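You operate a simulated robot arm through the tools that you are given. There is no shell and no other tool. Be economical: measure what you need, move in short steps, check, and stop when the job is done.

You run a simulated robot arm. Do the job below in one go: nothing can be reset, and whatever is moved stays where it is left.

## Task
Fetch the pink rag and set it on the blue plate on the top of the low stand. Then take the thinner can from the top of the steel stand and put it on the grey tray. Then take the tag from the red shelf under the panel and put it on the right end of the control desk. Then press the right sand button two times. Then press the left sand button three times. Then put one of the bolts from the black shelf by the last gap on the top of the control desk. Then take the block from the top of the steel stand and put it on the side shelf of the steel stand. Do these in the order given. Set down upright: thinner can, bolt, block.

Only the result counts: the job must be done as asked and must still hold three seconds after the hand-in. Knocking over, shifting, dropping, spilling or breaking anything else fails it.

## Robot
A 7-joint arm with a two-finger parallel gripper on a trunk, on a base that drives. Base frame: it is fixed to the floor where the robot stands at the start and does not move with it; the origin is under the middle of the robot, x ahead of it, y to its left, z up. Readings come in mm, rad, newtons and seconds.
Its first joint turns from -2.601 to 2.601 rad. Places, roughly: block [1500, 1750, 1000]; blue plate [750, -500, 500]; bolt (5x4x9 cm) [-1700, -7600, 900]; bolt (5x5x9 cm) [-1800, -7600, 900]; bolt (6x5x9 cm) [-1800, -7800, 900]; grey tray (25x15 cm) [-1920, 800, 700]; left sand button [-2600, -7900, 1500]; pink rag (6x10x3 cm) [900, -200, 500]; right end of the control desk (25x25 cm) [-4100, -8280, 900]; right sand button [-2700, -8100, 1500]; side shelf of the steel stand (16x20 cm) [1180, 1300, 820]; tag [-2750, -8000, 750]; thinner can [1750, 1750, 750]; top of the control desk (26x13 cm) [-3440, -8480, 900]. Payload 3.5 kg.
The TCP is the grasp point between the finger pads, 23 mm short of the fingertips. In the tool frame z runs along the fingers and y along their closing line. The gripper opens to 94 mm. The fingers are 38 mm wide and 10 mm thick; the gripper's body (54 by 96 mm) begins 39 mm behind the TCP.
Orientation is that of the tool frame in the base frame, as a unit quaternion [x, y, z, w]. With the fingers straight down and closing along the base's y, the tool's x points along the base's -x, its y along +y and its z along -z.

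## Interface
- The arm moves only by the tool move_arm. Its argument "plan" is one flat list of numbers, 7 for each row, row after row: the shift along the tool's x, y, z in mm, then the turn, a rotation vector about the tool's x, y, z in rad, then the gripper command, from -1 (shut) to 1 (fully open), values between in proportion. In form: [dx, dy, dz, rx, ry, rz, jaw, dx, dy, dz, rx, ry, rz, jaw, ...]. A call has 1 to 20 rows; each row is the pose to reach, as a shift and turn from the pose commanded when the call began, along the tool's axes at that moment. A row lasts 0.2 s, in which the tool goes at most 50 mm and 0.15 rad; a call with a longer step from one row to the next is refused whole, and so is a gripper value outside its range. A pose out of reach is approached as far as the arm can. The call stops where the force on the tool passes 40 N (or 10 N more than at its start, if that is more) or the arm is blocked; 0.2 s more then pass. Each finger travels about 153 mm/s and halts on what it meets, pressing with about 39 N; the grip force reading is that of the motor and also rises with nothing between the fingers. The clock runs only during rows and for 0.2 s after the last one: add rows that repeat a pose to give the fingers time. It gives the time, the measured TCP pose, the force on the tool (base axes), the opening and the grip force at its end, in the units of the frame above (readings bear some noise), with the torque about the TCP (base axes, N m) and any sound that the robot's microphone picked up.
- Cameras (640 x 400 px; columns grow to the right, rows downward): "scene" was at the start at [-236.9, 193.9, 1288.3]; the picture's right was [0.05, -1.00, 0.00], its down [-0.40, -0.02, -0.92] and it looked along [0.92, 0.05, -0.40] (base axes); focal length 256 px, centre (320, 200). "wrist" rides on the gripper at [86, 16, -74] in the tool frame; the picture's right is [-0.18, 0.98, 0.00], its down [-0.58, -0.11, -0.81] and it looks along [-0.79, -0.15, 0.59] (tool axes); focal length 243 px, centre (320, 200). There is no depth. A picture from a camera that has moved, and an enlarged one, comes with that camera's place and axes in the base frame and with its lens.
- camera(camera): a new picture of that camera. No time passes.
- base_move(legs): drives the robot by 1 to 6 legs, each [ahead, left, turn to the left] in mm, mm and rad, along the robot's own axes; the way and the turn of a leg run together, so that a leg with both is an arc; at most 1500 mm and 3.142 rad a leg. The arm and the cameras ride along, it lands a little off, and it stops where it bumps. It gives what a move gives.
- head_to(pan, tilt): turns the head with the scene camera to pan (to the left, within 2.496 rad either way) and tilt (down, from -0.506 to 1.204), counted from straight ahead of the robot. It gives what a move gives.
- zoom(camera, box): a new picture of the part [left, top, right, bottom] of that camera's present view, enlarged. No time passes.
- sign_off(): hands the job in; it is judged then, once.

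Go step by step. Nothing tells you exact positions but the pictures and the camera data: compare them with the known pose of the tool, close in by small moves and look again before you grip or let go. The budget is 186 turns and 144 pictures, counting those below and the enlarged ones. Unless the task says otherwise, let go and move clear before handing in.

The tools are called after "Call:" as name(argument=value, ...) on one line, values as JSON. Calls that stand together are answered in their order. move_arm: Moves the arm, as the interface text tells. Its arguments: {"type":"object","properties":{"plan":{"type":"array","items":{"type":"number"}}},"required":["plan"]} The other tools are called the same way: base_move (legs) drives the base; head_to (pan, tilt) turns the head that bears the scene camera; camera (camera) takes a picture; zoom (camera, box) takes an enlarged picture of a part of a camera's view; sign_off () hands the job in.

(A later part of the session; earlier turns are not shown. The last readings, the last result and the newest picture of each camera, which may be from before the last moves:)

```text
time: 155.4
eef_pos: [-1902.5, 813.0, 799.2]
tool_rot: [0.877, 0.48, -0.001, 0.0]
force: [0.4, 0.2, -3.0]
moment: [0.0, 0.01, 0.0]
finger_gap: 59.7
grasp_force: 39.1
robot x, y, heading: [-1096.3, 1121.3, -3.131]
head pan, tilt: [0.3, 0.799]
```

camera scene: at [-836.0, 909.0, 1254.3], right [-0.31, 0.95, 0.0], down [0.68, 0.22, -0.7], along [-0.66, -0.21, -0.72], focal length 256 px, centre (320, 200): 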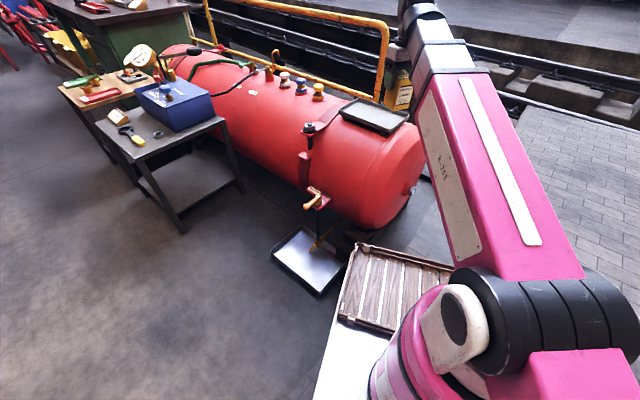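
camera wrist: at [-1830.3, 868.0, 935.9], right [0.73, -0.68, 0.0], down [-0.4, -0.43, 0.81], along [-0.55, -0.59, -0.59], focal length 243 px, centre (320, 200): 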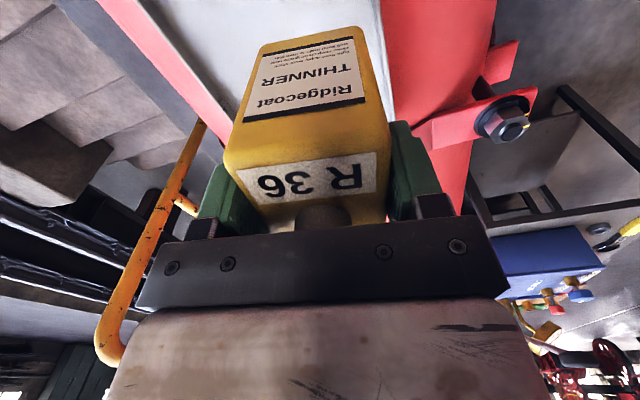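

Call:
move_arm(plan=[0, 0, 3, 0, 0, 0, -1, 0, 0, 6, 0, 0, 0, -1, 0, 0, 9, 0, 0, 0, -1, 0, 0, 9, 0, 0, 0, -1])

Call:
zoom(camera="scene", box=[320, 50, 440, 125])

```text
time: 156.4
eef_pos: [-1903.4, 813.9, 787.1]
tool_rot: [0.877, 0.48, -0.001, -0.001]
force: [-0.3, 0.5, -3.6]
moment: [-0.03, 0.0, 0.02]
finger_gap: 59.9
grasp_force: 39.3
robot x, y, heading: [-1089.7, 1125.1, -3.129]
head pan, tilt: [0.3, 0.799]
```

```text
5.33 times, centred on (380, 88) of scene
camera zoom: at [-835.9, 909.1, 1254.3], right [-0.31, 0.95, 0.0], down [0.68, 0.22, -0.7], along [-0.66, -0.21, -0.72], focal length 1364 px, centre (0, 800)
```

zoom: 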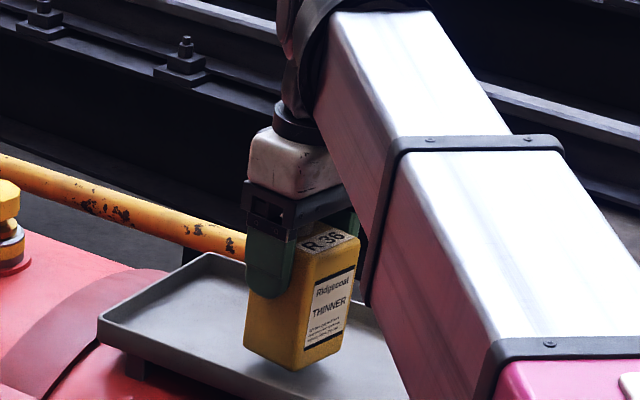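

Call:
move_arm(plan=[0, 0, 3, 0, 0, 0, -1, 0, 0, 6, 0, 0, 0, -1, 0, 0, 9, 0, 0, 0, -1, 0, 0, 12, 0, 0, 0, -1, 0, 0, 15, 0, 0, 0, -1])

Call:
zoom(camera="scene", box=[320, 60, 440, 135])

```text
time: 157.6
eef_pos: [-1902.2, 814.2, 774.3]
tool_rot: [0.877, 0.481, -0.002, -0.001]
force: [-1.3, 0.0, 12.6]
moment: [0.23, -0.44, 0.04]
finger_gap: 59.8
grasp_force: 39.2
robot x, y, heading: [-1092.4, 1117.0, -3.133]
head pan, tilt: [0.3, 0.799]
```

```text
5.33 times, centred on (380, 98) of scene
camera zoom: at [-835.6, 909.2, 1254.3], right [-0.31, 0.95, 0.0], down [0.68, 0.22, -0.7], along [-0.66, -0.21, -0.72], focal length 1364 px, centre (0, 747)
```

zoom: 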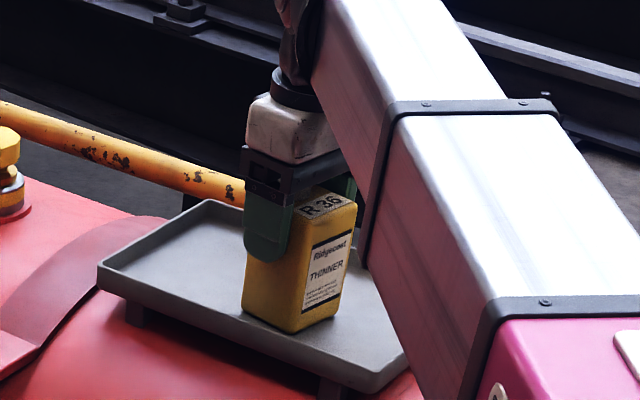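

The can stands on the tray. I'm opening and lifting away.

Call:
move_arm(plan=[0, 0, -1, 0, 0, 0, -1, 0, 0, -1, 0, 0, 0, 0.3, 0, 0, -1, 0, 0, 0, 0.7, 0, 0, -1, 0, 0, 0, 0.8, 0, 0, -30, 0, 0, 0, 0.8, 0, 0, -70, 0, 0, 0, 0.8, 0, 0, -110, 0, 0, 0, 0.8, 0, 0, -150, 0, 0, 0, 0.8])

Call:
zoom(camera="scene", box=[280, 30, 480, 155])

```text
time: 159.4
eef_pos: [-1903.0, 812.4, 921.7]
tool_rot: [0.877, 0.481, -0.002, 0.0]
force: [-0.6, -0.6, -0.1]
moment: [0.01, 0.02, 0.0]
finger_gap: 84.5
grasp_force: 0.1
robot x, y, heading: [-1093.9, 1121.4, -3.133]
head pan, tilt: [0.3, 0.799]
```

```text
3.20 times, centred on (380, 92) of scene
camera zoom: at [-835.8, 909.1, 1254.3], right [-0.31, 0.95, 0.0], down [0.68, 0.22, -0.7], along [-0.66, -0.21, -0.72], focal length 818 px, centre (128, 544)
```

zoom: 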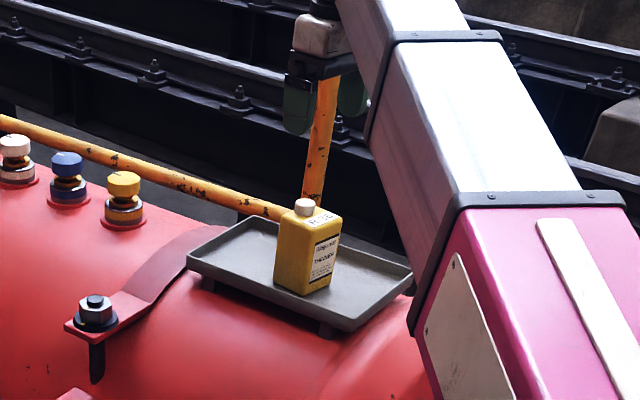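

The thinner can stands upright on the tray. I'm retracting the arm to the front and looking towards the far side of the hall for the next places.

Call:
move_arm(plan=[45, -1, -10, 0, 0, 0, 1, 90, -2, -20, 0, 0, 0.1, 1, 136, -3, -30, 0, 0, 0.2, 1, 181, -4, -40, 0, 0, 0.32, 1, 226, -5, -40, 0, 0, 0.44, 1, 272, -6, -40, 0, 0, 0.56, 1, 317, -7, -40, 0, 0, 0.68, 1, 362, -7, -40, 0, 0, 0.8, 1])

Call:
base_move(legs=[[-500, 0, 0], [0, 0, 1.57]])

Call:
head_to(pan=-0.3, tilt=0.15)

Call:
camera(camera="scene")

Call:
head_to(pan=0.5, tilt=0.3)

Call:
camera(camera="scene")

```text
time: 161.2
eef_pos: [-1712.8, 1122.7, 962.5]
tool_rot: [0.995, 0.1, -0.002, 0.0]
force: [0.4, -0.4, 0.2]
moment: [0.03, 0.0, 0.01]
finger_gap: 94.0
grasp_force: 0.1
robot x, y, heading: [-1092.6, 1123.9, -3.128]
head pan, tilt: [0.3, 0.799]
```

```text
time: 166.1
eef_pos: [-1077.6, 727.1, 963.5]
tool_rot: [0.9, 0.435, -0.002, 0.0]
force: [-0.6, -1.1, 0.5]
moment: [0.04, -0.02, -0.01]
finger_gap: 94.1
grasp_force: 0.0
robot x, y, heading: [-598.8, 1128.5, -2.434]
head pan, tilt: [0.3, 0.799]
stopped in leg 2: the robot was blocked; the commanded pose is now the measured one
```

```text
time: 167.1
eef_pos: [-1076.7, 728.6, 962.6]
tool_rot: [0.9, 0.435, -0.002, 0.0]
force: [-0.4, 0.1, -0.3]
moment: [0.01, -0.03, 0.0]
finger_gap: 93.9
grasp_force: 0.1
robot x, y, heading: [-602.7, 1127.2, -2.433]
head pan, tilt: [-0.3, 0.15]
```

```text
73 pictures are left
camera scene: at [-311.5, 1159.0, 1312.6], right [-0.4, 0.92, 0.0], down [0.14, 0.06, -0.99], along [-0.91, -0.39, -0.15], focal length 256 px, centre (320, 200)
```

scene: 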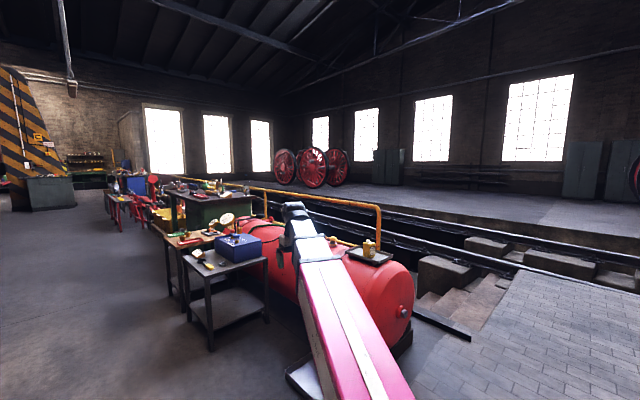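

```text
time: 168.2
eef_pos: [-1076.8, 726.7, 963.0]
tool_rot: [0.9, 0.435, -0.002, 0.0]
force: [0.1, 0.3, -0.1]
moment: [0.01, -0.02, -0.02]
finger_gap: 94.1
grasp_force: 0.1
robot x, y, heading: [-603.4, 1125.8, -2.435]
head pan, tilt: [0.499, 0.3]
```

```text
72 pictures are left
camera scene: at [-259.6, 1108.6, 1298.7], right [-0.93, 0.36, 0.0], down [0.11, 0.28, -0.96], along [-0.34, -0.89, -0.3], focal length 256 px, centre (320, 200)
```

scene: 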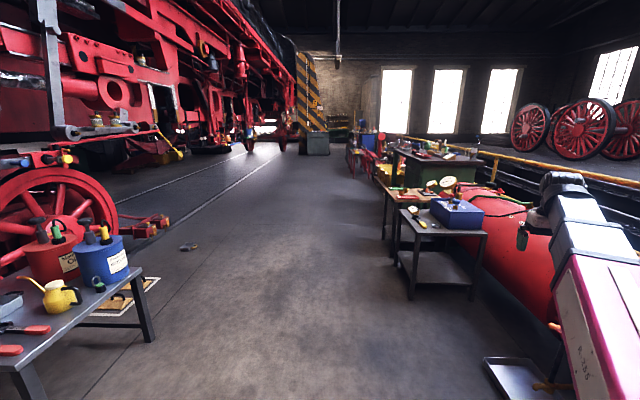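

The turn stopped near the ladder, so I'm moving away from it first, then lining up with the aisle. The striped panel at the far end, where the tag and buttons should be, is straight along it.

Call:
base_move(legs=[[150, 500, 0], [0, 0, 0.58], [1500, 0, 0], [1500, 0, 0], [1500, 0, 0]])

Call:
head_to(pan=0.2, tilt=0.2)

Call:
camera(camera="scene")

```text
time: 194.1
eef_pos: [-1877.7, -4278.1, 962.8]
tool_rot: [0.753, 0.658, -0.002, 0.001]
force: [0.5, -0.8, 0.1]
moment: [-0.01, -0.01, 0.02]
finger_gap: 94.0
grasp_force: 0.1
robot x, y, heading: [-1668.7, -3692.3, -1.896]
head pan, tilt: [0.499, 0.3]
```

```text
time: 194.9
eef_pos: [-1876.2, -4278.9, 962.8]
tool_rot: [0.754, 0.657, -0.002, 0.0]
force: [-0.9, 0.7, -0.1]
moment: [0.01, -0.01, 0.01]
finger_gap: 94.0
grasp_force: 0.0
robot x, y, heading: [-1672.3, -3690.7, -1.9]
head pan, tilt: [0.201, 0.201]
```

```text
71 pictures are left
camera scene: at [-1395.3, -3535.1, 1307.9], right [-0.99, 0.13, 0.0], down [0.03, 0.2, -0.98], along [-0.12, -0.97, -0.2], focal length 256 px, centre (320, 200)
```

scene: 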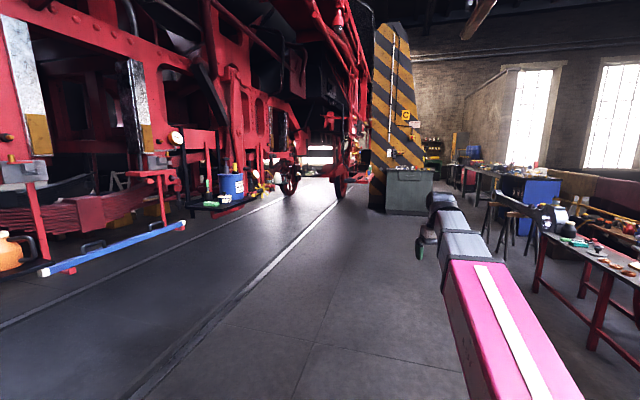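

Call:
zoom(camera="scene", box=[260, 90, 460, 215])

```text
3.20 times, centred on (360, 152) of scene
camera zoom: at [-1395.3, -3535.1, 1307.9], right [-0.99, 0.13, 0.0], down [0.03, 0.2, -0.98], along [-0.12, -0.97, -0.2], focal length 818 px, centre (192, 352)
```

zoom: 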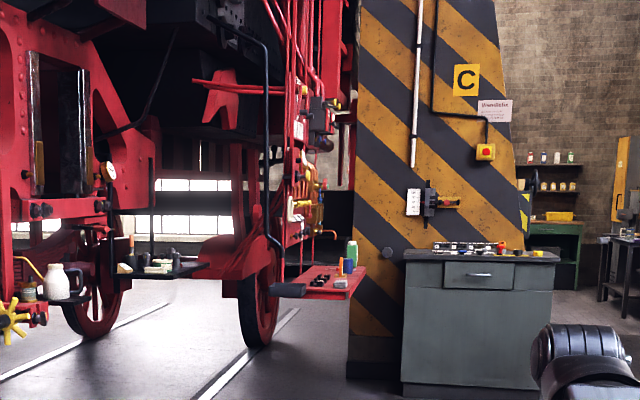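

The grey cabinet under the striped pillar is the control desk. The loco's side carries the panel with the red shelf below it, and the black shelf with the bolts is to its left. I'm driving up and turning to face the panel.

Call:
base_move(legs=[[0, 0, -0.123], [1500, 0, 0], [1500, 0, 0], [1180, 0, 0], [0, 0, 1.559]])

Call:
head_to(pan=-0.2, tilt=0.25)

Call:
camera(camera="scene")

```text
time: 219.4
eef_pos: [-2915.3, -7752.7, 962.8]
tool_rot: [0.133, 0.991, -0.001, 0.001]
force: [-0.4, 0.2, -0.1]
moment: [0.01, 0.0, -0.04]
finger_gap: 94.0
grasp_force: 0.1
robot x, y, heading: [-3467.3, -7472.4, -0.455]
head pan, tilt: [0.201, 0.201]
```

```text
time: 220.2
eef_pos: [-2915.1, -7754.3, 963.0]
tool_rot: [0.133, 0.991, -0.001, 0.001]
force: [0.0, 0.4, 0.7]
moment: [0.01, 0.02, -0.03]
finger_gap: 93.6
grasp_force: 0.0
robot x, y, heading: [-3470.1, -7474.6, -0.452]
head pan, tilt: [-0.201, 0.25]
```

```text
69 pictures are left
camera scene: at [-3607.0, -7214.7, 1303.4], right [-0.61, -0.79, 0.0], down [-0.2, 0.15, -0.97], along [0.77, -0.59, -0.25], focal length 256 px, centre (320, 200)
```

scene: 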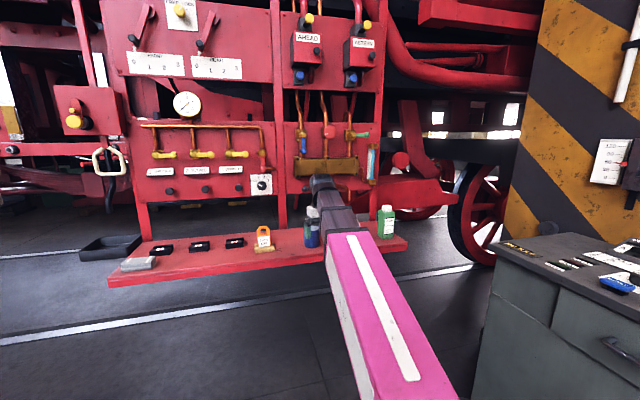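

Call:
zoom(camera="scene", box=[240, 0, 400, 100])

Call:
zoom(camera="scene", box=[80, 170, 400, 290])

```text
4.00 times, centred on (320, 50) of scene
camera zoom: at [-3607.0, -7214.7, 1303.4], right [-0.61, -0.79, 0.0], down [-0.2, 0.15, -0.97], along [0.77, -0.59, -0.25], focal length 1023 px, centre (320, 800)
```

zoom: 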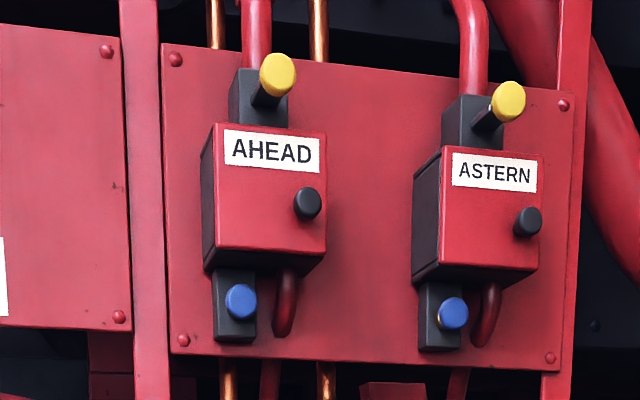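

```text
2.00 times, centred on (240, 230) of scene
camera zoom: at [-3607.0, -7214.7, 1303.4], right [-0.61, -0.79, 0.0], down [-0.2, 0.15, -0.97], along [0.77, -0.59, -0.25], focal length 511 px, centre (480, 140)
```

zoom: 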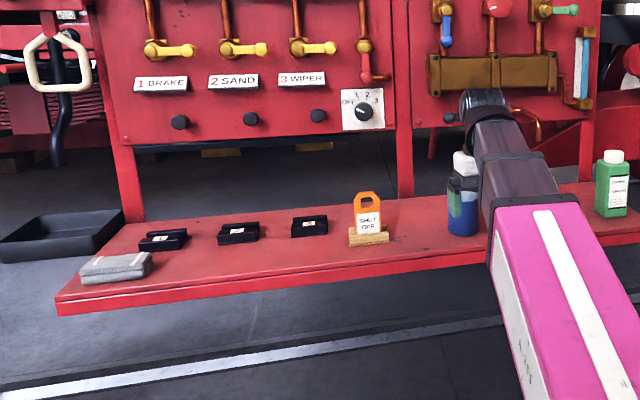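

The tag "SHUT OFF" stands on a wooden foot on the red shelf. There are AHEAD and ASTERN boxes, each with yellow, black and blue buttons, so I need to find which of them is sand.

Call:
head_to(pan=0.1, tilt=0.0)

Call:
camera(camera="scene")

Call:
zoom(camera="scene", box=[160, 90, 400, 240])

```text
time: 221.0
eef_pos: [-2915.8, -7753.6, 963.6]
tool_rot: [0.133, 0.991, -0.001, 0.001]
force: [0.0, -1.4, -0.7]
moment: [0.02, -0.02, -0.01]
finger_gap: 93.7
grasp_force: 0.0
robot x, y, heading: [-3468.8, -7472.2, -0.459]
head pan, tilt: [0.099, 0.0]
```

```text
66 pictures are left
camera scene: at [-3596.7, -7189.2, 1326.3], right [-0.35, -0.94, 0.0], down [0.0, 0.0, -1.0], along [0.94, -0.35, 0.0], focal length 256 px, centre (320, 200)
```

scene: 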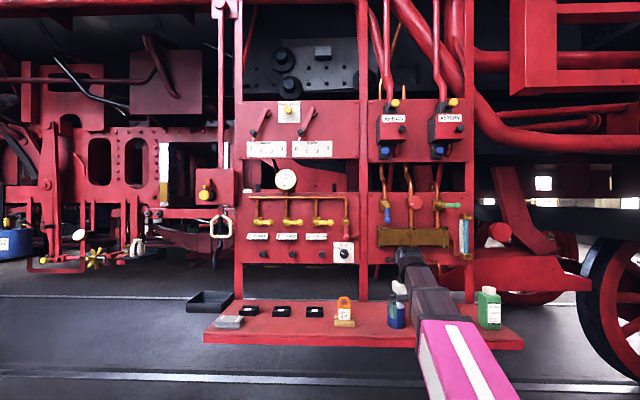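

```text
2.67 times, centred on (280, 165) of scene
camera zoom: at [-3596.7, -7189.2, 1326.3], right [-0.35, -0.94, 0.0], down [0.0, 0.0, -1.0], along [0.94, -0.35, 0.0], focal length 682 px, centre (427, 293)
```

zoom: 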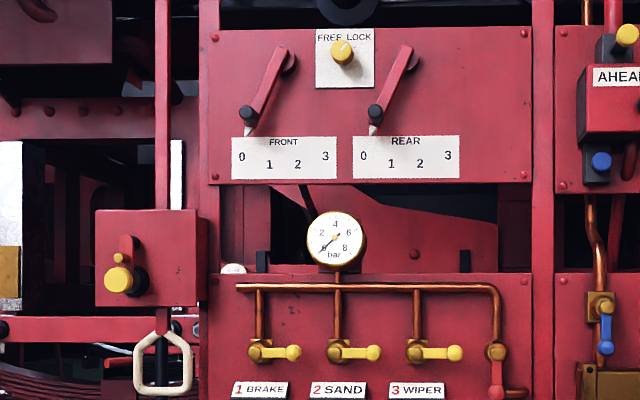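

Call:
zoom(camera="scene", box=[360, 80, 480, 155])

Call:
zoom(camera="scene", box=[240, 180, 480, 330])

```text
5.33 times, centred on (420, 118) of scene
camera zoom: at [-3596.7, -7189.2, 1326.3], right [-0.35, -0.94, 0.0], down [0.0, 0.0, -1.0], along [0.94, -0.35, 0.0], focal length 1364 px, centre (-213, 640)
```

zoom: 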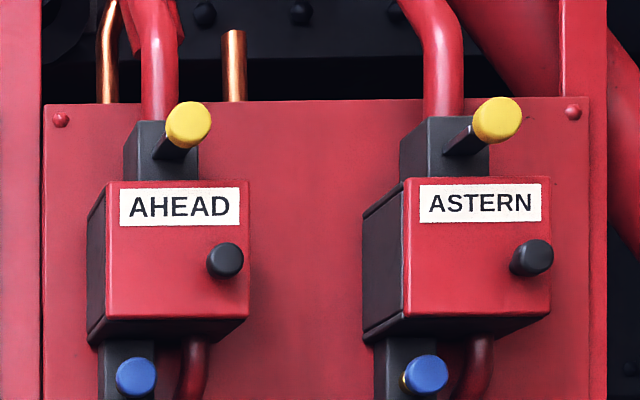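

```text
2.67 times, centred on (360, 255) of scene
camera zoom: at [-3596.7, -7189.2, 1326.3], right [-0.35, -0.94, 0.0], down [0.0, 0.0, -1.0], along [0.94, -0.35, 0.0], focal length 682 px, centre (213, 53)
```

zoom: 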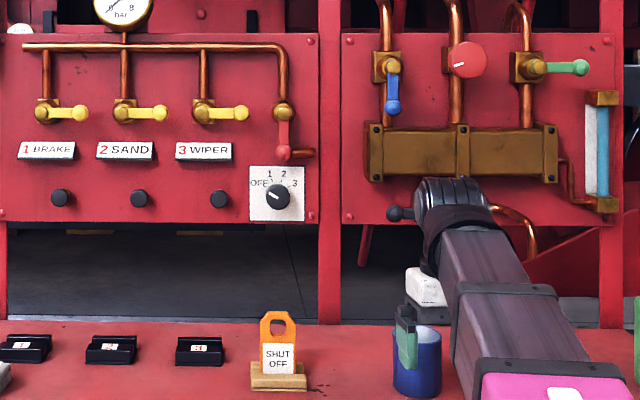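

The arm hides part of the shelf near the tag's given place, so I'll use the wrist camera too.

Call:
camera(camera="wrist")

```text
62 pictures are left
camera wrist: at [-2994.6, -7715.0, 1036.8], right [0.44, 0.9, 0.0], down [0.53, -0.26, 0.81], along [0.73, -0.35, -0.59], focal length 243 px, centre (320, 200)
```

wrist: 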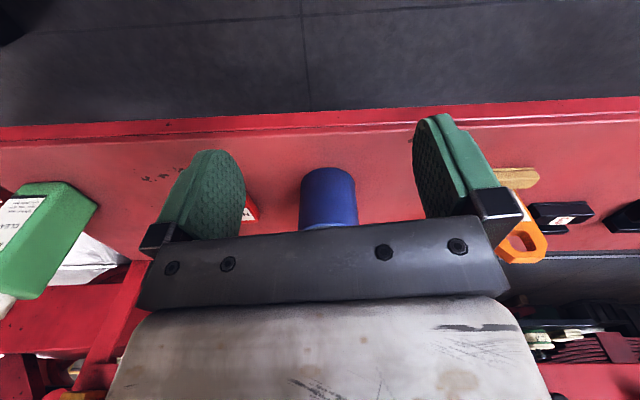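

Something small, red and white stands between the blue cup and the green bottle, behind the finger. I'm shifting the hand left to see it.

Call:
move_arm(plan=[0, 45, 0, 0, 0, 0, 1, 0, 90, 0, 0, 0, 0, 1, 0, 135, 0, 0, 0, 0, 1, 0, 180, 0, 0, 0, 0, 1])

Call:
camera(camera="wrist")

Call:
head_to(pan=-0.2, tilt=0.3)

Call:
zoom(camera="scene", box=[240, 140, 480, 290])

```text
time: 222.0
eef_pos: [-2868.1, -7581.1, 963.3]
tool_rot: [0.134, 0.991, -0.001, 0.001]
force: [0.6, 0.3, 0.1]
moment: [-0.02, 0.01, -0.03]
finger_gap: 93.9
grasp_force: 0.0
robot x, y, heading: [-3468.1, -7475.6, -0.458]
head pan, tilt: [0.099, 0.0]
```

```text
61 pictures are left
camera wrist: at [-2947.2, -7542.0, 1036.1], right [0.44, 0.9, 0.0], down [0.53, -0.26, 0.81], along [0.73, -0.35, -0.59], focal length 243 px, centre (320, 200)
```

wrist: 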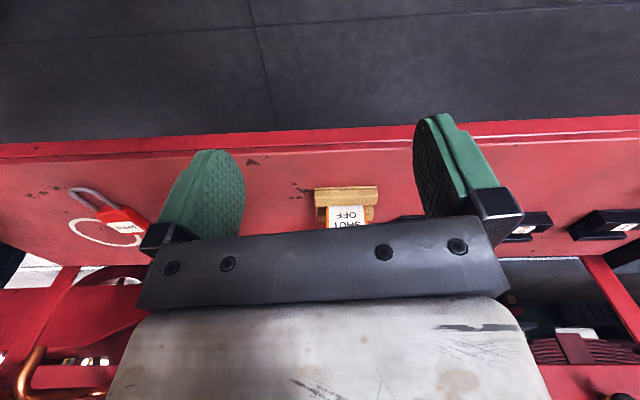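

```text
time: 222.8
eef_pos: [-2868.3, -7581.3, 961.4]
tool_rot: [0.133, 0.991, -0.001, 0.001]
force: [0.3, -0.3, 0.9]
moment: [0.0, 0.02, 0.03]
finger_gap: 94.1
grasp_force: 0.0
robot x, y, heading: [-3468.1, -7472.9, -0.458]
head pan, tilt: [-0.201, 0.3]
```

```text
2.67 times, centred on (360, 215) of scene
camera zoom: at [-3607.0, -7214.6, 1298.7], right [-0.61, -0.79, 0.0], down [-0.23, 0.18, -0.96], along [0.76, -0.58, -0.29], focal length 682 px, centre (213, 160)
```

zoom: 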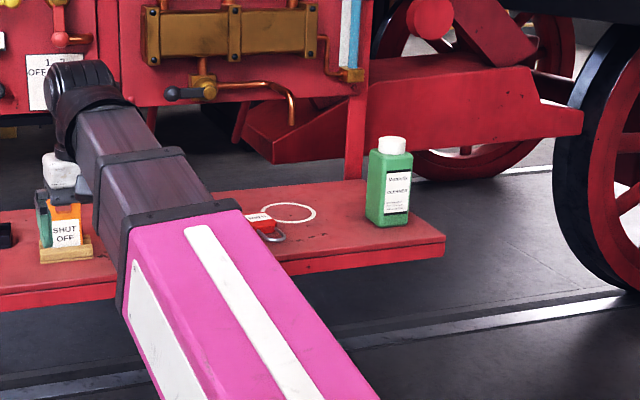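

Call:
zoom(camera="wrist", box=[40, 160, 200, 260])

```text
4.00 times, centred on (120, 210) of wrist
camera zoom: at [-2947.3, -7542.5, 1036.0], right [0.44, 0.9, 0.0], down [0.53, -0.26, 0.81], along [0.73, -0.35, -0.59], focal length 970 px, centre (1120, 160)
```

zoom: 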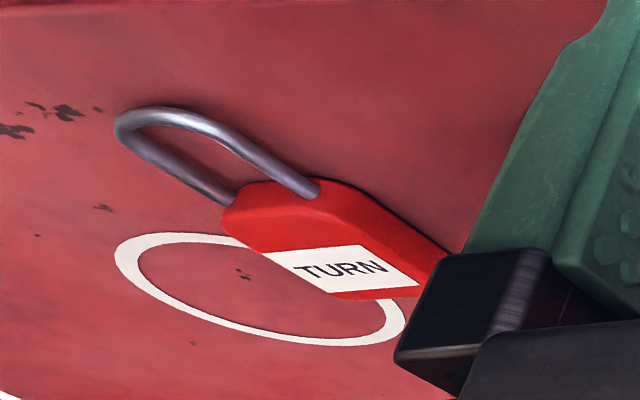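

The red tag reading "TURN" lies near a white circle at about (-2800, -7955), which matches the given place. I'm moving above it with a slight tilt so the wrist stays away from the panel valves.

Call:
move_arm(plan=[-20, -43, 0, 0, -0.03, -0.03, 1, -41, -86, 5, 0, -0.07, -0.05, 1, -61, -129, 10, 0, -0.11, -0.08, 1, -82, -171, 15, 0, -0.15, -0.1, 1, -102, -214, 20, 0, -0.19, -0.13, 1, -123, -257, 25, 0, -0.22, -0.15, 1, -143, -300, 30, 0, -0.26, -0.18, 1, -164, -343, 35, 0, -0.3, -0.2, 1, -164, -343, 35, 0, -0.3, -0.2, 1])

Call:
camera(camera="wrist")

Call:
camera(camera="scene")

```text
time: 224.4
eef_pos: [-2812.1, -7879.8, 939.8]
tool_rot: [0.05, 0.991, -0.014, 0.121]
force: [-0.5, -2.0, 15.4]
moment: [0.68, -0.18, 0.05]
finger_gap: 93.3
grasp_force: 0.0
robot x, y, heading: [-3469.4, -7474.7, -0.452]
head pan, tilt: [-0.201, 0.3]
stopped in row 7: the force on the tool passed its limit at 47 N (the readings are from after the stop); the commanded pose is now the measured one
```

```text
58 pictures are left
camera wrist: at [-2912.4, -7851.7, 990.5], right [0.28, 0.96, 0.03], down [0.36, -0.13, 0.92], along [0.89, -0.25, -0.38], focal length 243 px, centre (320, 200)
```

wrist: 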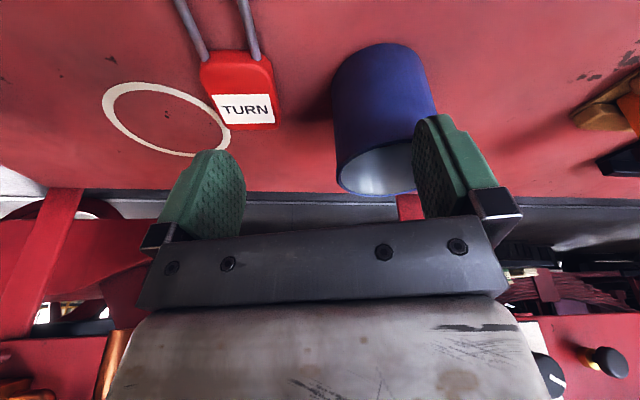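

```text
57 pictures are left
camera scene: at [-3607.5, -7214.5, 1298.6], right [-0.61, -0.79, 0.0], down [-0.23, 0.18, -0.96], along [0.76, -0.58, -0.3], focal length 256 px, centre (320, 200)
```

scene: 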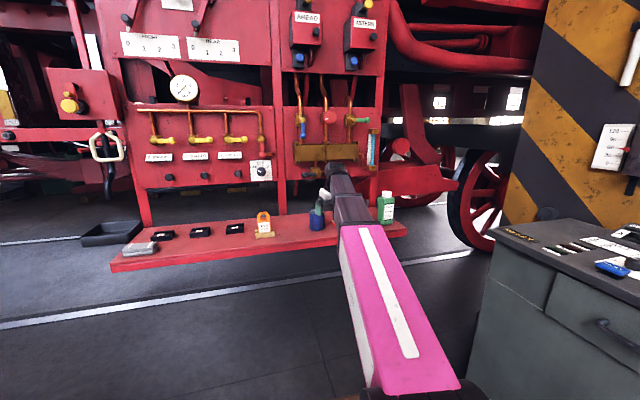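

The right finger touched the rim of the blue cup, so I'm lifting straight up at once.

Call:
move_arm(plan=[-6, 0, -24, 0, 0, 0, 1, -14, -1, -58, 0, 0, 0, 1])

Call:
camera(camera="wrist")

```text
time: 225.0
eef_pos: [-2811.0, -7879.2, 1000.0]
tool_rot: [0.05, 0.991, -0.013, 0.12]
force: [0.2, 0.4, 0.5]
moment: [-0.02, 0.01, 0.03]
finger_gap: 93.9
grasp_force: 0.0
robot x, y, heading: [-3469.1, -7474.5, -0.455]
head pan, tilt: [-0.201, 0.3]
```

```text
56 pictures are left
camera wrist: at [-2911.9, -7852.1, 1050.5], right [0.28, 0.96, 0.03], down [0.36, -0.13, 0.92], along [0.89, -0.25, -0.38], focal length 243 px, centre (320, 200)
```

wrist: 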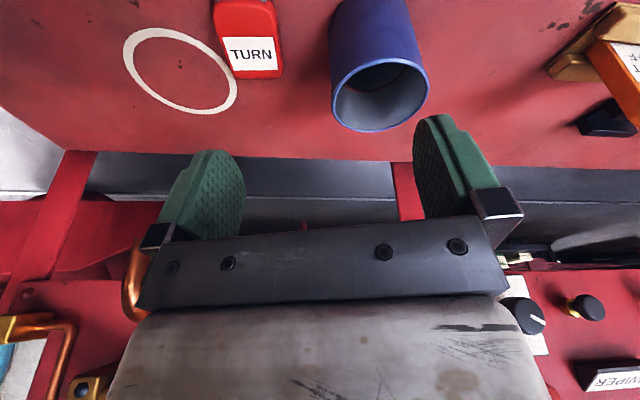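

The cup still stands. The tag's body is at about (-2794, -7941), lying at roughly -23°, with the shelf at z≈833. I'm going over it with the fingers half closed so they pass beside the cup.

Call:
move_arm(plan=[-2, -31, 0, 0, 0, 0.1, 0.32, -5, -61, 5, 0, 0, 0.2, 0.32, -12, -61, 30, 0, 0, 0.3, 0.32, -12, -61, 50, 0, 0, 0.3, 0.32])

Call:
camera(camera="wrist")

```text
time: 226.0
eef_pos: [-2796.8, -7944.5, 952.8]
tool_rot: [0.198, 0.973, 0.005, 0.12]
force: [0.2, -1.3, -0.1]
moment: [0.01, -0.05, -0.02]
finger_gap: 62.2
grasp_force: 0.1
robot x, y, heading: [-3470.8, -7472.1, -0.461]
head pan, tilt: [-0.201, 0.3]
```

```text
55 pictures are left
camera wrist: at [-2884.6, -7892.9, 1005.9], right [0.54, 0.83, 0.1], down [0.29, -0.29, 0.91], along [0.79, -0.47, -0.4], focal length 243 px, centre (320, 200)
```

wrist: 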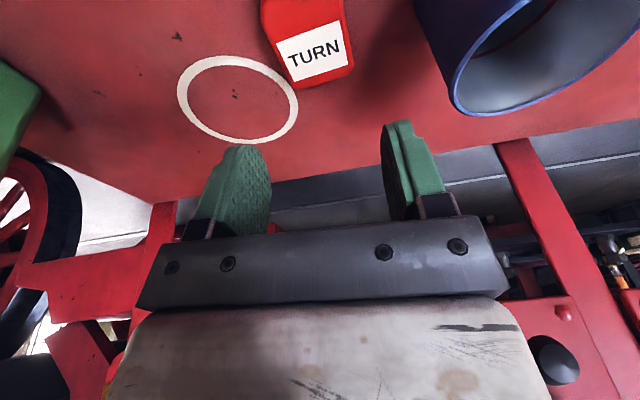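

Aligned. I'm descending vertically beside the cup and closing on the tag.

Call:
move_arm(plan=[9, -2, 38, 0, 0, 0, 0.32, 17, -4, 70, 0, 0, 0, 0.32, 20, -5, 84, 0, 0, 0, 0.32, 21, -5, 88, 0, 0, 0, 0.32, 21, -5, 88, 0, 0, 0, -0.3, 21, -5, 88, 0, 0, 0, -1, 21, -5, 88, 0, 0, 0, -1, 21, -5, 88, 0, 0, 0, -1])

Call:
camera(camera="wrist")

```text
time: 226.9
eef_pos: [-2796.5, -7943.3, 869.1]
tool_rot: [0.198, 0.973, 0.003, 0.122]
force: [-4.1, 3.4, 16.1]
moment: [-0.38, 0.5, -0.21]
finger_gap: 61.0
grasp_force: 0.0
robot x, y, heading: [-3468.0, -7470.6, -0.459]
head pan, tilt: [-0.201, 0.3]
stopped in row 4: the force on the tool passed its limit at 50 N (the readings are from after the stop); the commanded pose is now the measured one
```

```text
54 pictures are left
camera wrist: at [-2885.4, -7893.1, 920.6], right [0.54, 0.83, 0.1], down [0.28, -0.29, 0.91], along [0.79, -0.47, -0.39], focal length 243 px, centre (320, 200)
```

wrist: 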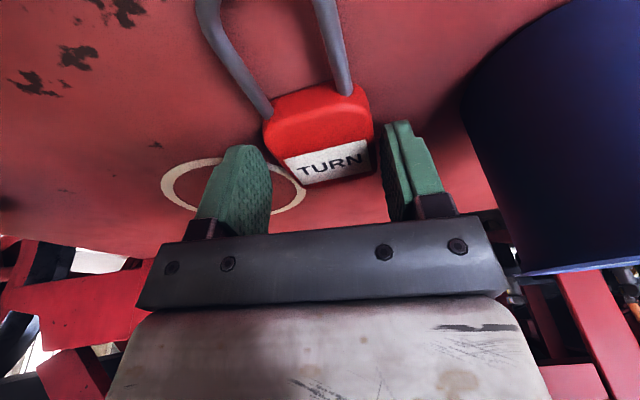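

The fingertips touched the shelf and straddle the tag's body. I'm easing up 3 mm and closing.

Call:
move_arm(plan=[-1, 0, -3, 0, 0, 0, 0.2, -1, 0, -3, 0, 0, 0, -0.3, -1, 0, -3, 0, 0, 0, -1, -1, 0, -3, 0, 0, 0, -1, -1, 0, -3, 0, 0, 0, -1])

Call:
camera(camera="wrist")

```text
time: 228.2
eef_pos: [-2796.6, -7944.9, 871.4]
tool_rot: [0.198, 0.972, 0.002, 0.123]
force: [-0.4, -0.4, 0.2]
moment: [0.0, 0.01, 0.02]
finger_gap: 46.7
grasp_force: 39.0
robot x, y, heading: [-3469.6, -7473.8, -0.46]
head pan, tilt: [-0.201, 0.3]
```

```text
53 pictures are left
camera wrist: at [-2884.2, -7893.5, 922.6], right [0.54, 0.84, 0.1], down [0.28, -0.29, 0.91], along [0.79, -0.47, -0.39], focal length 243 px, centre (320, 200)
```

wrist: 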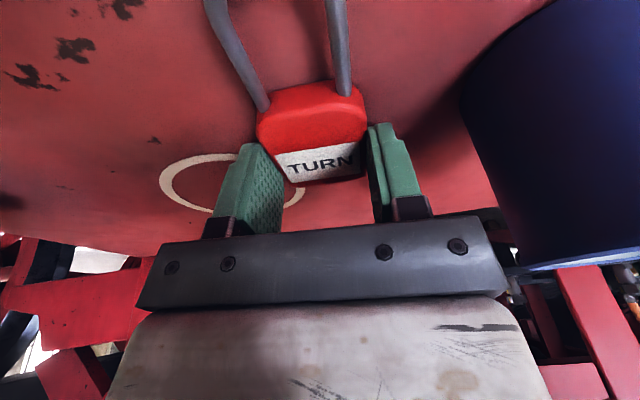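

Gripped at 47 mm. Lifting straight up.

Call:
move_arm(plan=[-5, 1, -20, 0, 0, 0, -1, -12, 3, -48, 0, 0, 0, -1, -23, 5, -95, 0, 0, 0, -1, -30, 6, -125, 0, 0, 0, -1])

Call:
camera(camera="wrist")

```text
time: 229.2
eef_pos: [-2796.1, -7945.5, 1000.7]
tool_rot: [0.196, 0.973, 0.003, 0.123]
force: [-0.3, -0.1, 0.0]
moment: [-0.02, 0.02, -0.01]
finger_gap: 46.6
grasp_force: 39.0
robot x, y, heading: [-3470.6, -7474.2, -0.455]
head pan, tilt: [-0.201, 0.3]
```

```text
52 pictures are left
camera wrist: at [-2884.7, -7894.3, 1053.0], right [0.54, 0.84, 0.1], down [0.28, -0.29, 0.91], along [0.79, -0.47, -0.39], focal length 243 px, centre (320, 200)
```

wrist: 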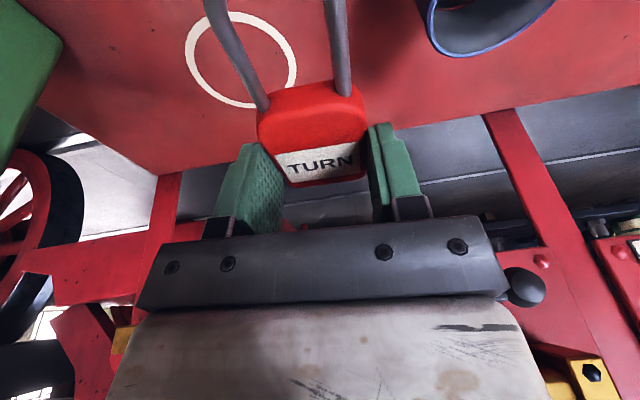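

The tag is held firmly. I'm backing away from the panel and turning towards the control desk.

Call:
base_move(legs=[[-350, 0, 0], [0, 0, -1.39]])

Call:
head_to(pan=-0.1, tilt=0.4)

Call:
camera(camera="scene")

```text
time: 234.9
eef_pos: [-4138.1, -8060.0, 1000.3]
tool_rot: [0.778, 0.616, -0.077, 0.096]
force: [-0.9, 0.2, -0.8]
moment: [0.02, -0.04, -0.04]
finger_gap: 46.9
grasp_force: 39.0
robot x, y, heading: [-3783.9, -7318.4, -1.862]
head pan, tilt: [-0.201, 0.3]
```

```text
time: 235.5
eef_pos: [-4138.6, -8059.4, 999.9]
tool_rot: [0.778, 0.616, -0.077, 0.095]
force: [0.6, -0.5, -1.1]
moment: [-0.01, 0.0, -0.04]
finger_gap: 47.0
grasp_force: 38.9
robot x, y, heading: [-3782.4, -7316.9, -1.86]
head pan, tilt: [-0.099, 0.4]
```

```text
51 pictures are left
camera scene: at [-3542.8, -7141.0, 1289.4], right [-0.93, 0.38, 0.0], down [0.15, 0.36, -0.92], along [-0.35, -0.85, -0.39], focal length 256 px, centre (320, 200)
```

scene: 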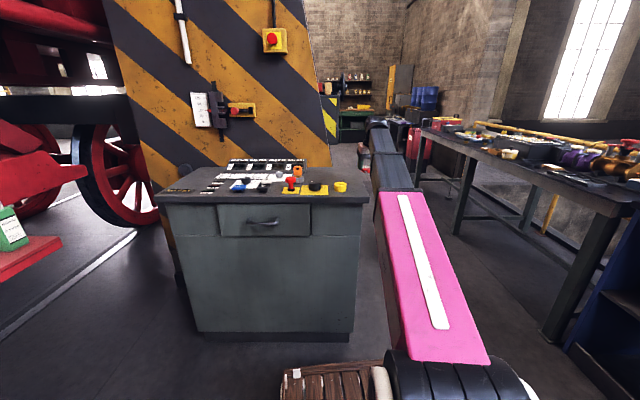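

Call:
zoom(camera="scene", box=[140, 130, 380, 230])

```text
2.67 times, centred on (260, 180) of scene
camera zoom: at [-3542.8, -7141.0, 1289.4], right [-0.93, 0.38, 0.0], down [0.15, 0.36, -0.92], along [-0.35, -0.85, -0.39], focal length 682 px, centre (480, 253)
```

zoom: 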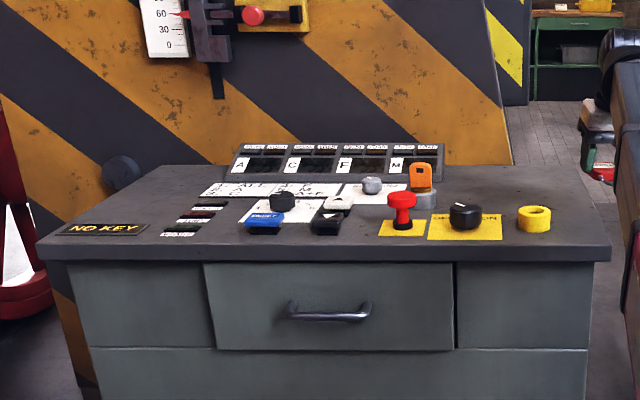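

The desk's right end has a free spot behind the yellow ring, at about (-4130, -8340). I'm driving ahead and looking down with the wrist camera.

Call:
base_move(legs=[[180, 0, 0]])

Call:
camera(camera="wrist")

Call:
camera(camera="scene")

```text
time: 237.0
eef_pos: [-4190.8, -8230.2, 999.8]
tool_rot: [0.778, 0.616, -0.077, 0.095]
force: [-1.1, 0.4, -1.2]
moment: [0.0, 0.0, -0.01]
finger_gap: 46.8
grasp_force: 39.0
robot x, y, heading: [-3833.0, -7489.0, -1.858]
head pan, tilt: [-0.099, 0.4]
```

```text
49 pictures are left
camera wrist: at [-4153.1, -8133.7, 1052.5], right [0.91, -0.39, 0.1], down [-0.24, -0.33, 0.91], along [-0.33, -0.86, -0.39], focal length 243 px, centre (320, 200)
```

wrist: 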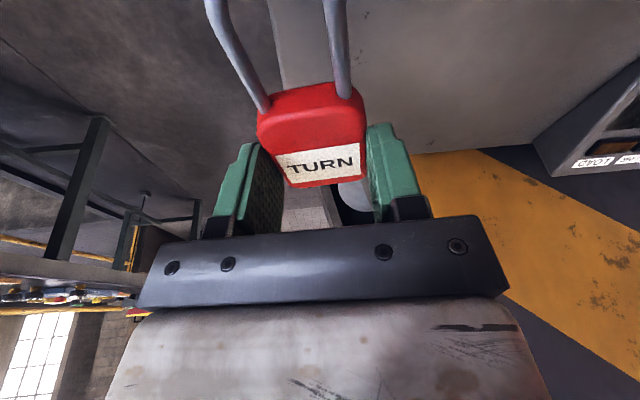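

```text
48 pictures are left
camera scene: at [-3593.4, -7311.7, 1289.4], right [-0.93, 0.38, 0.0], down [0.15, 0.36, -0.92], along [-0.35, -0.85, -0.39], focal length 256 px, centre (320, 200)
```

scene: 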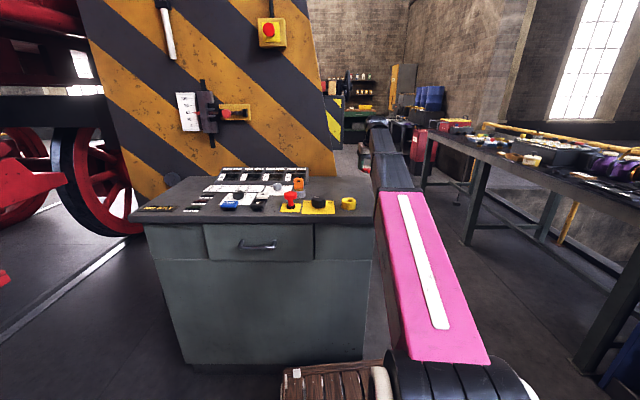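

The desk's right edge runs just under the hand. I'm going a bit further in and lowering towards (-4193, -8340), so the tag clears the ring.

Call:
base_move(legs=[[80, 0, 0]])

Call:
move_arm(plan=[-6, 12, 33, 0, 0, 0, -1, -12, 23, 55, 0, 0, 0, -1, -12, 23, 55, 0, 0, 0, -1])

Call:
camera(camera="wrist")

Call:
zoom(camera="scene", box=[200, 130, 440, 280])

```text
time: 238.1
eef_pos: [-4212.0, -8309.4, 1001.3]
tool_rot: [0.778, 0.616, -0.076, 0.095]
force: [-0.8, -0.1, -0.8]
moment: [-0.02, -0.02, -0.04]
finger_gap: 46.6
grasp_force: 38.6
robot x, y, heading: [-3860.8, -7563.3, -1.861]
head pan, tilt: [-0.099, 0.4]
```

```text
time: 238.9
eef_pos: [-4192.1, -8338.8, 951.7]
tool_rot: [0.778, 0.616, -0.076, 0.095]
force: [-0.4, -0.3, -0.5]
moment: [-0.03, 0.01, -0.01]
finger_gap: 46.8
grasp_force: 39.3
robot x, y, heading: [-3856.3, -7562.7, -1.857]
head pan, tilt: [-0.099, 0.4]
```

```text
47 pictures are left
camera wrist: at [-4156.5, -8242.3, 1003.6], right [0.91, -0.39, 0.1], down [-0.24, -0.33, 0.91], along [-0.33, -0.86, -0.39], focal length 243 px, centre (320, 200)
```

wrist: 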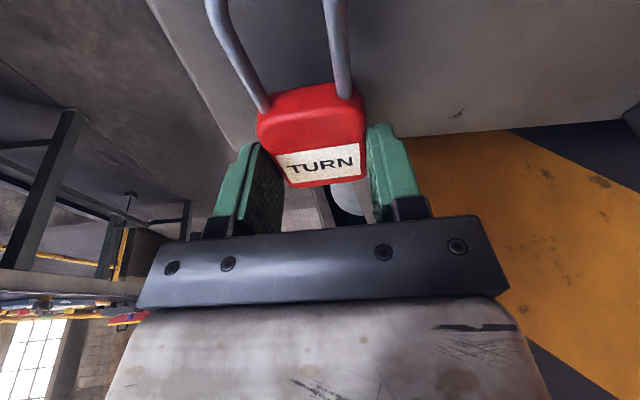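

```text
2.67 times, centred on (320, 205) of scene
camera zoom: at [-3617.0, -7390.2, 1289.4], right [-0.93, 0.38, 0.0], down [0.15, 0.36, -0.92], along [-0.35, -0.85, -0.39], focal length 682 px, centre (320, 187)
```

zoom: 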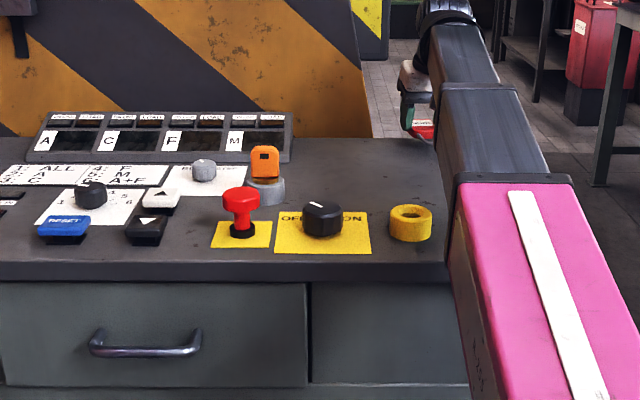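

The tag is about 77 mm from both the right and back edges, which suits. I'm lowering to contact.

Call:
move_arm(plan=[5, -1, 20, 0, 0, 0, -1, 10, -2, 40, 0, 0, 0, -1, 11, -2, 44, 0, 0, 0, -1, 12, -3, 48, 0, 0, 0, -1, 13, -3, 52, 0, 0, 0, -1, 14, -3, 56, 0, 0, 0, -1, 15, -3, 60, 0, 0, 0, -1, 16, -3, 64, 0, 0, 0, -1])

Call:
camera(camera="wrist")

```text
time: 239.4
eef_pos: [-4190.6, -8338.5, 929.2]
tool_rot: [0.779, 0.615, -0.081, 0.096]
force: [4.7, 6.2, 23.3]
moment: [0.76, 0.26, -0.29]
finger_gap: 46.7
grasp_force: 39.4
robot x, y, heading: [-3856.2, -7566.6, -1.862]
head pan, tilt: [-0.099, 0.4]
stopped in row 2: the force on the tool passed its limit at 73 N (the readings are from after the stop); the commanded pose is now the measured one
```

```text
45 pictures are left
camera wrist: at [-4155.3, -8242.1, 979.7], right [0.91, -0.39, 0.1], down [-0.23, -0.32, 0.92], along [-0.33, -0.86, -0.39], focal length 243 px, centre (320, 200)
```

wrist: 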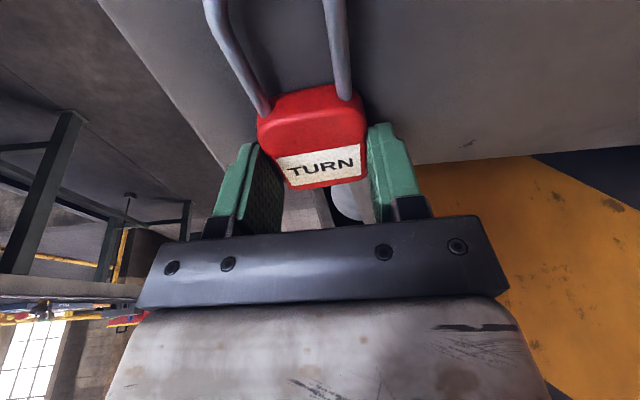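

Contact: the desk top is at about z 896. I'm easing up, opening, and rising clear.

Call:
move_arm(plan=[0, 0, -3, 0, 0, 0, -1, 0, 0, -3, 0, 0, 0, 0, 0, 0, -3, 0, 0, 0, 0.35, 0, 0, -3, 0, 0, 0, 0.35, -8, 2, -33, 0, 0, 0, 0.35, -19, 4, -78, 0, 0, 0, 0.35, -25, 5, -100, 0, 0, 0, 0.35])

Call:
camera(camera="wrist")

```text
time: 241.0
eef_pos: [-4191.9, -8340.3, 1031.2]
tool_rot: [0.778, 0.616, -0.081, 0.096]
force: [-0.1, 0.2, 0.8]
moment: [-0.01, -0.02, 0.0]
finger_gap: 63.7
grasp_force: 0.1
robot x, y, heading: [-3859.1, -7564.9, -1.862]
head pan, tilt: [-0.099, 0.4]
```

```text
44 pictures are left
camera wrist: at [-4155.7, -8243.9, 1082.9], right [0.91, -0.39, 0.1], down [-0.23, -0.32, 0.92], along [-0.33, -0.86, -0.39], focal length 243 px, centre (320, 200)
```

wrist: 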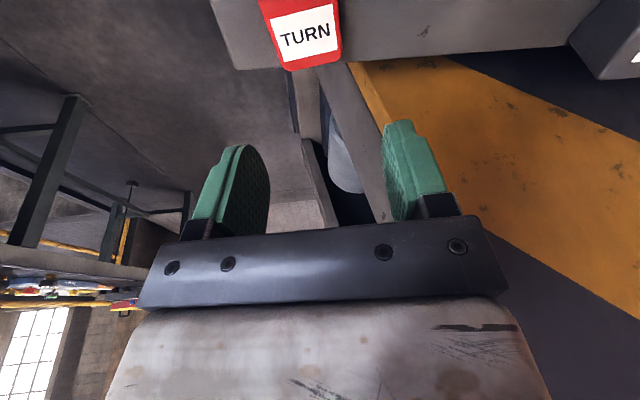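

The tag lies right at the back edge of the desk, slightly over it. I'll pick it up again and set it about 65 mm further forward and a bit to the left, well inside the right end.

Call:
move_arm(plan=[12, -2, 47, 0, 0, 0, 0.35, 22, -4, 86, 0, 0, 0, 0.35, 25, -5, 96, 0, 0, 0, 0.35, 25, -5, 96, 0, 0, 0, -0.3, 25, -5, 96, 0, 0, 0, -1, 25, -5, 96, 0, 0, 0, -1, 20, -4, 74, 0, 0, 0, -1, 40, 14, 70, 0, 0, 0, -1, 60, 32, 66, 0, 0, 0, -1, 80, 49, 62, 0, 0, 0, -1, 83, 48, 74, 0, 0, 0, -1, 84, 48, 80, 0, 0, 0, -1])

Call:
camera(camera="wrist")

```text
time: 243.6
eef_pos: [-4127.3, -8290.7, 934.1]
tool_rot: [0.778, 0.616, -0.08, 0.097]
force: [-0.4, -0.7, 0.9]
moment: [0.03, -0.02, -0.01]
finger_gap: 47.1
grasp_force: 38.9
robot x, y, heading: [-3860.7, -7565.2, -1.857]
head pan, tilt: [-0.099, 0.4]
```

```text
43 pictures are left
camera wrist: at [-4090.7, -8194.0, 986.6], right [0.91, -0.39, 0.1], down [-0.23, -0.32, 0.92], along [-0.33, -0.86, -0.39], focal length 243 px, centre (320, 200)
```

wrist: 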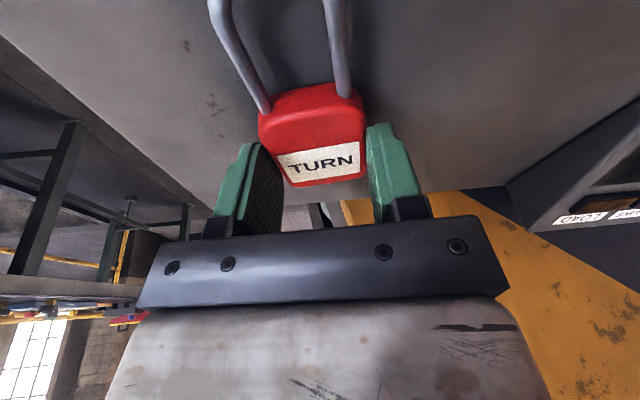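

Now lowering the last few millimetres, letting go and rising.

Call:
move_arm(plan=[1, 0, 3, 0, 0, 0, -1, 1, 0, 4, 0, 0, 0, -1, 1, 0, 3, 0, 0, 0, -0.3, 1, 0, 3, 0, 0, 0, 0.35, 1, 0, 3, 0, 0, 0, 0.35, -8, 2, -33, 0, 0, 0, 0.35, -19, 4, -78, 0, 0, 0, 0.35, -25, 5, -100, 0, 0, 0, 0.35])

Call:
camera(camera="wrist")

```text
time: 245.4
eef_pos: [-4126.3, -8291.3, 1038.3]
tool_rot: [0.777, 0.616, -0.081, 0.097]
force: [0.6, -1.1, 0.5]
moment: [0.02, -0.01, -0.01]
finger_gap: 63.4
grasp_force: 0.0
robot x, y, heading: [-3856.9, -7562.6, -1.864]
head pan, tilt: [-0.099, 0.4]
```

```text
42 pictures are left
camera wrist: at [-4089.6, -8194.7, 1090.2], right [0.91, -0.39, 0.1], down [-0.23, -0.32, 0.92], along [-0.33, -0.86, -0.39], focal length 243 px, centre (320, 200)
```

wrist: 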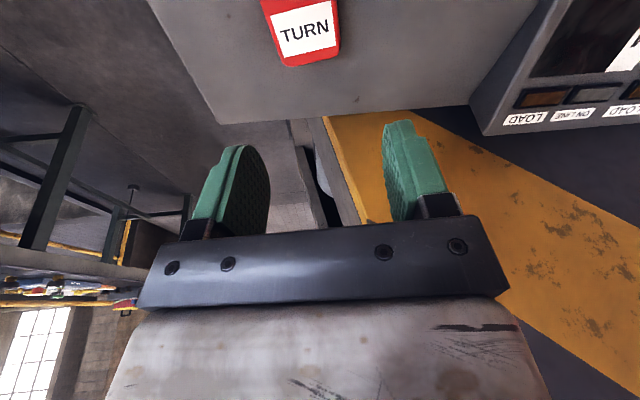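

The tag now lies well on the desk's right end. Next are the sand buttons: backing off, turning to the panel, and raising the hand to point horizontally.

Call:
base_move(legs=[[-300, 0, 0], [0, 0, 1.405]])

Call:
move_arm(plan=[-3, 2, -39, 0, -0.11, 0, 0, -6, 4, -78, 0, -0.22, 0, -0.5, -9, 6, -117, 0, -0.33, 0, -1, -12, 8, -156, 0, -0.44, 0, -1, -15, 10, -195, 0, -0.55, 0, -1, -18, 12, -234, 0, -0.66, 0, -1, -21, 14, -273, 0, -0.77, 0, -1, -24, 16, -312, 0, -0.88, 0, -1, -27, 18, -351, 0, -0.99, 0, -1, -30, 20, -390, 0, -1.1, 0, -1, -33, 22, -429, 0, -1.21, 0, -1, -37, 24, -466, 0, -1.328, 0, -1])

Call:
head_to(pan=-0.1, tilt=-0.1)

Call:
camera(camera="scene")

```text
time: 250.9
eef_pos: [-3105.9, -7665.3, 1037.5]
tool_rot: [0.2, 0.972, 0.0, 0.125]
force: [-1.0, -0.6, -0.7]
moment: [-0.01, 0.01, 0.01]
finger_gap: 63.6
grasp_force: 0.1
robot x, y, heading: [-3773.4, -7279.3, -0.461]
head pan, tilt: [-0.099, 0.4]
```

```text
time: 253.5
eef_pos: [-3176.1, -7637.1, 1501.7]
tool_rot: [0.158, 0.687, -0.123, 0.698]
force: [0.2, 0.8, -0.4]
moment: [0.01, 0.03, -0.01]
finger_gap: 0.0
grasp_force: 38.9
robot x, y, heading: [-3773.4, -7277.3, -0.464]
head pan, tilt: [-0.099, 0.4]
```

```text
time: 254.4
eef_pos: [-3176.2, -7636.7, 1500.8]
tool_rot: [0.159, 0.688, -0.123, 0.697]
force: [0.0, -0.6, 0.1]
moment: [0.04, -0.01, 0.04]
finger_gap: 0.0
grasp_force: 39.3
robot x, y, heading: [-3769.2, -7280.6, -0.462]
head pan, tilt: [-0.099, -0.099]
```

```text
41 pictures are left
camera scene: at [-3909.1, -7007.0, 1335.1], right [-0.53, -0.85, 0.0], down [0.08, -0.05, -1.0], along [0.84, -0.53, 0.1], focal length 256 px, centre (320, 200)
```

scene: 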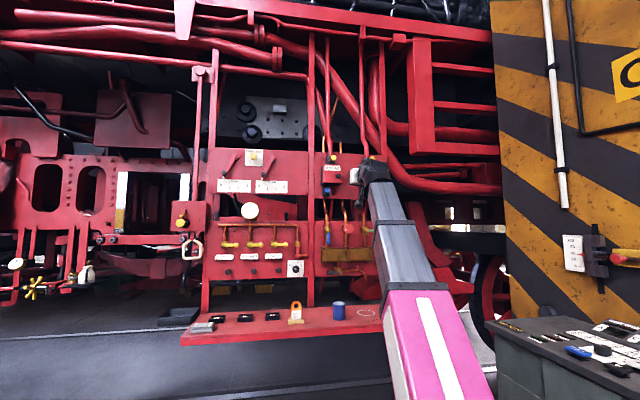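

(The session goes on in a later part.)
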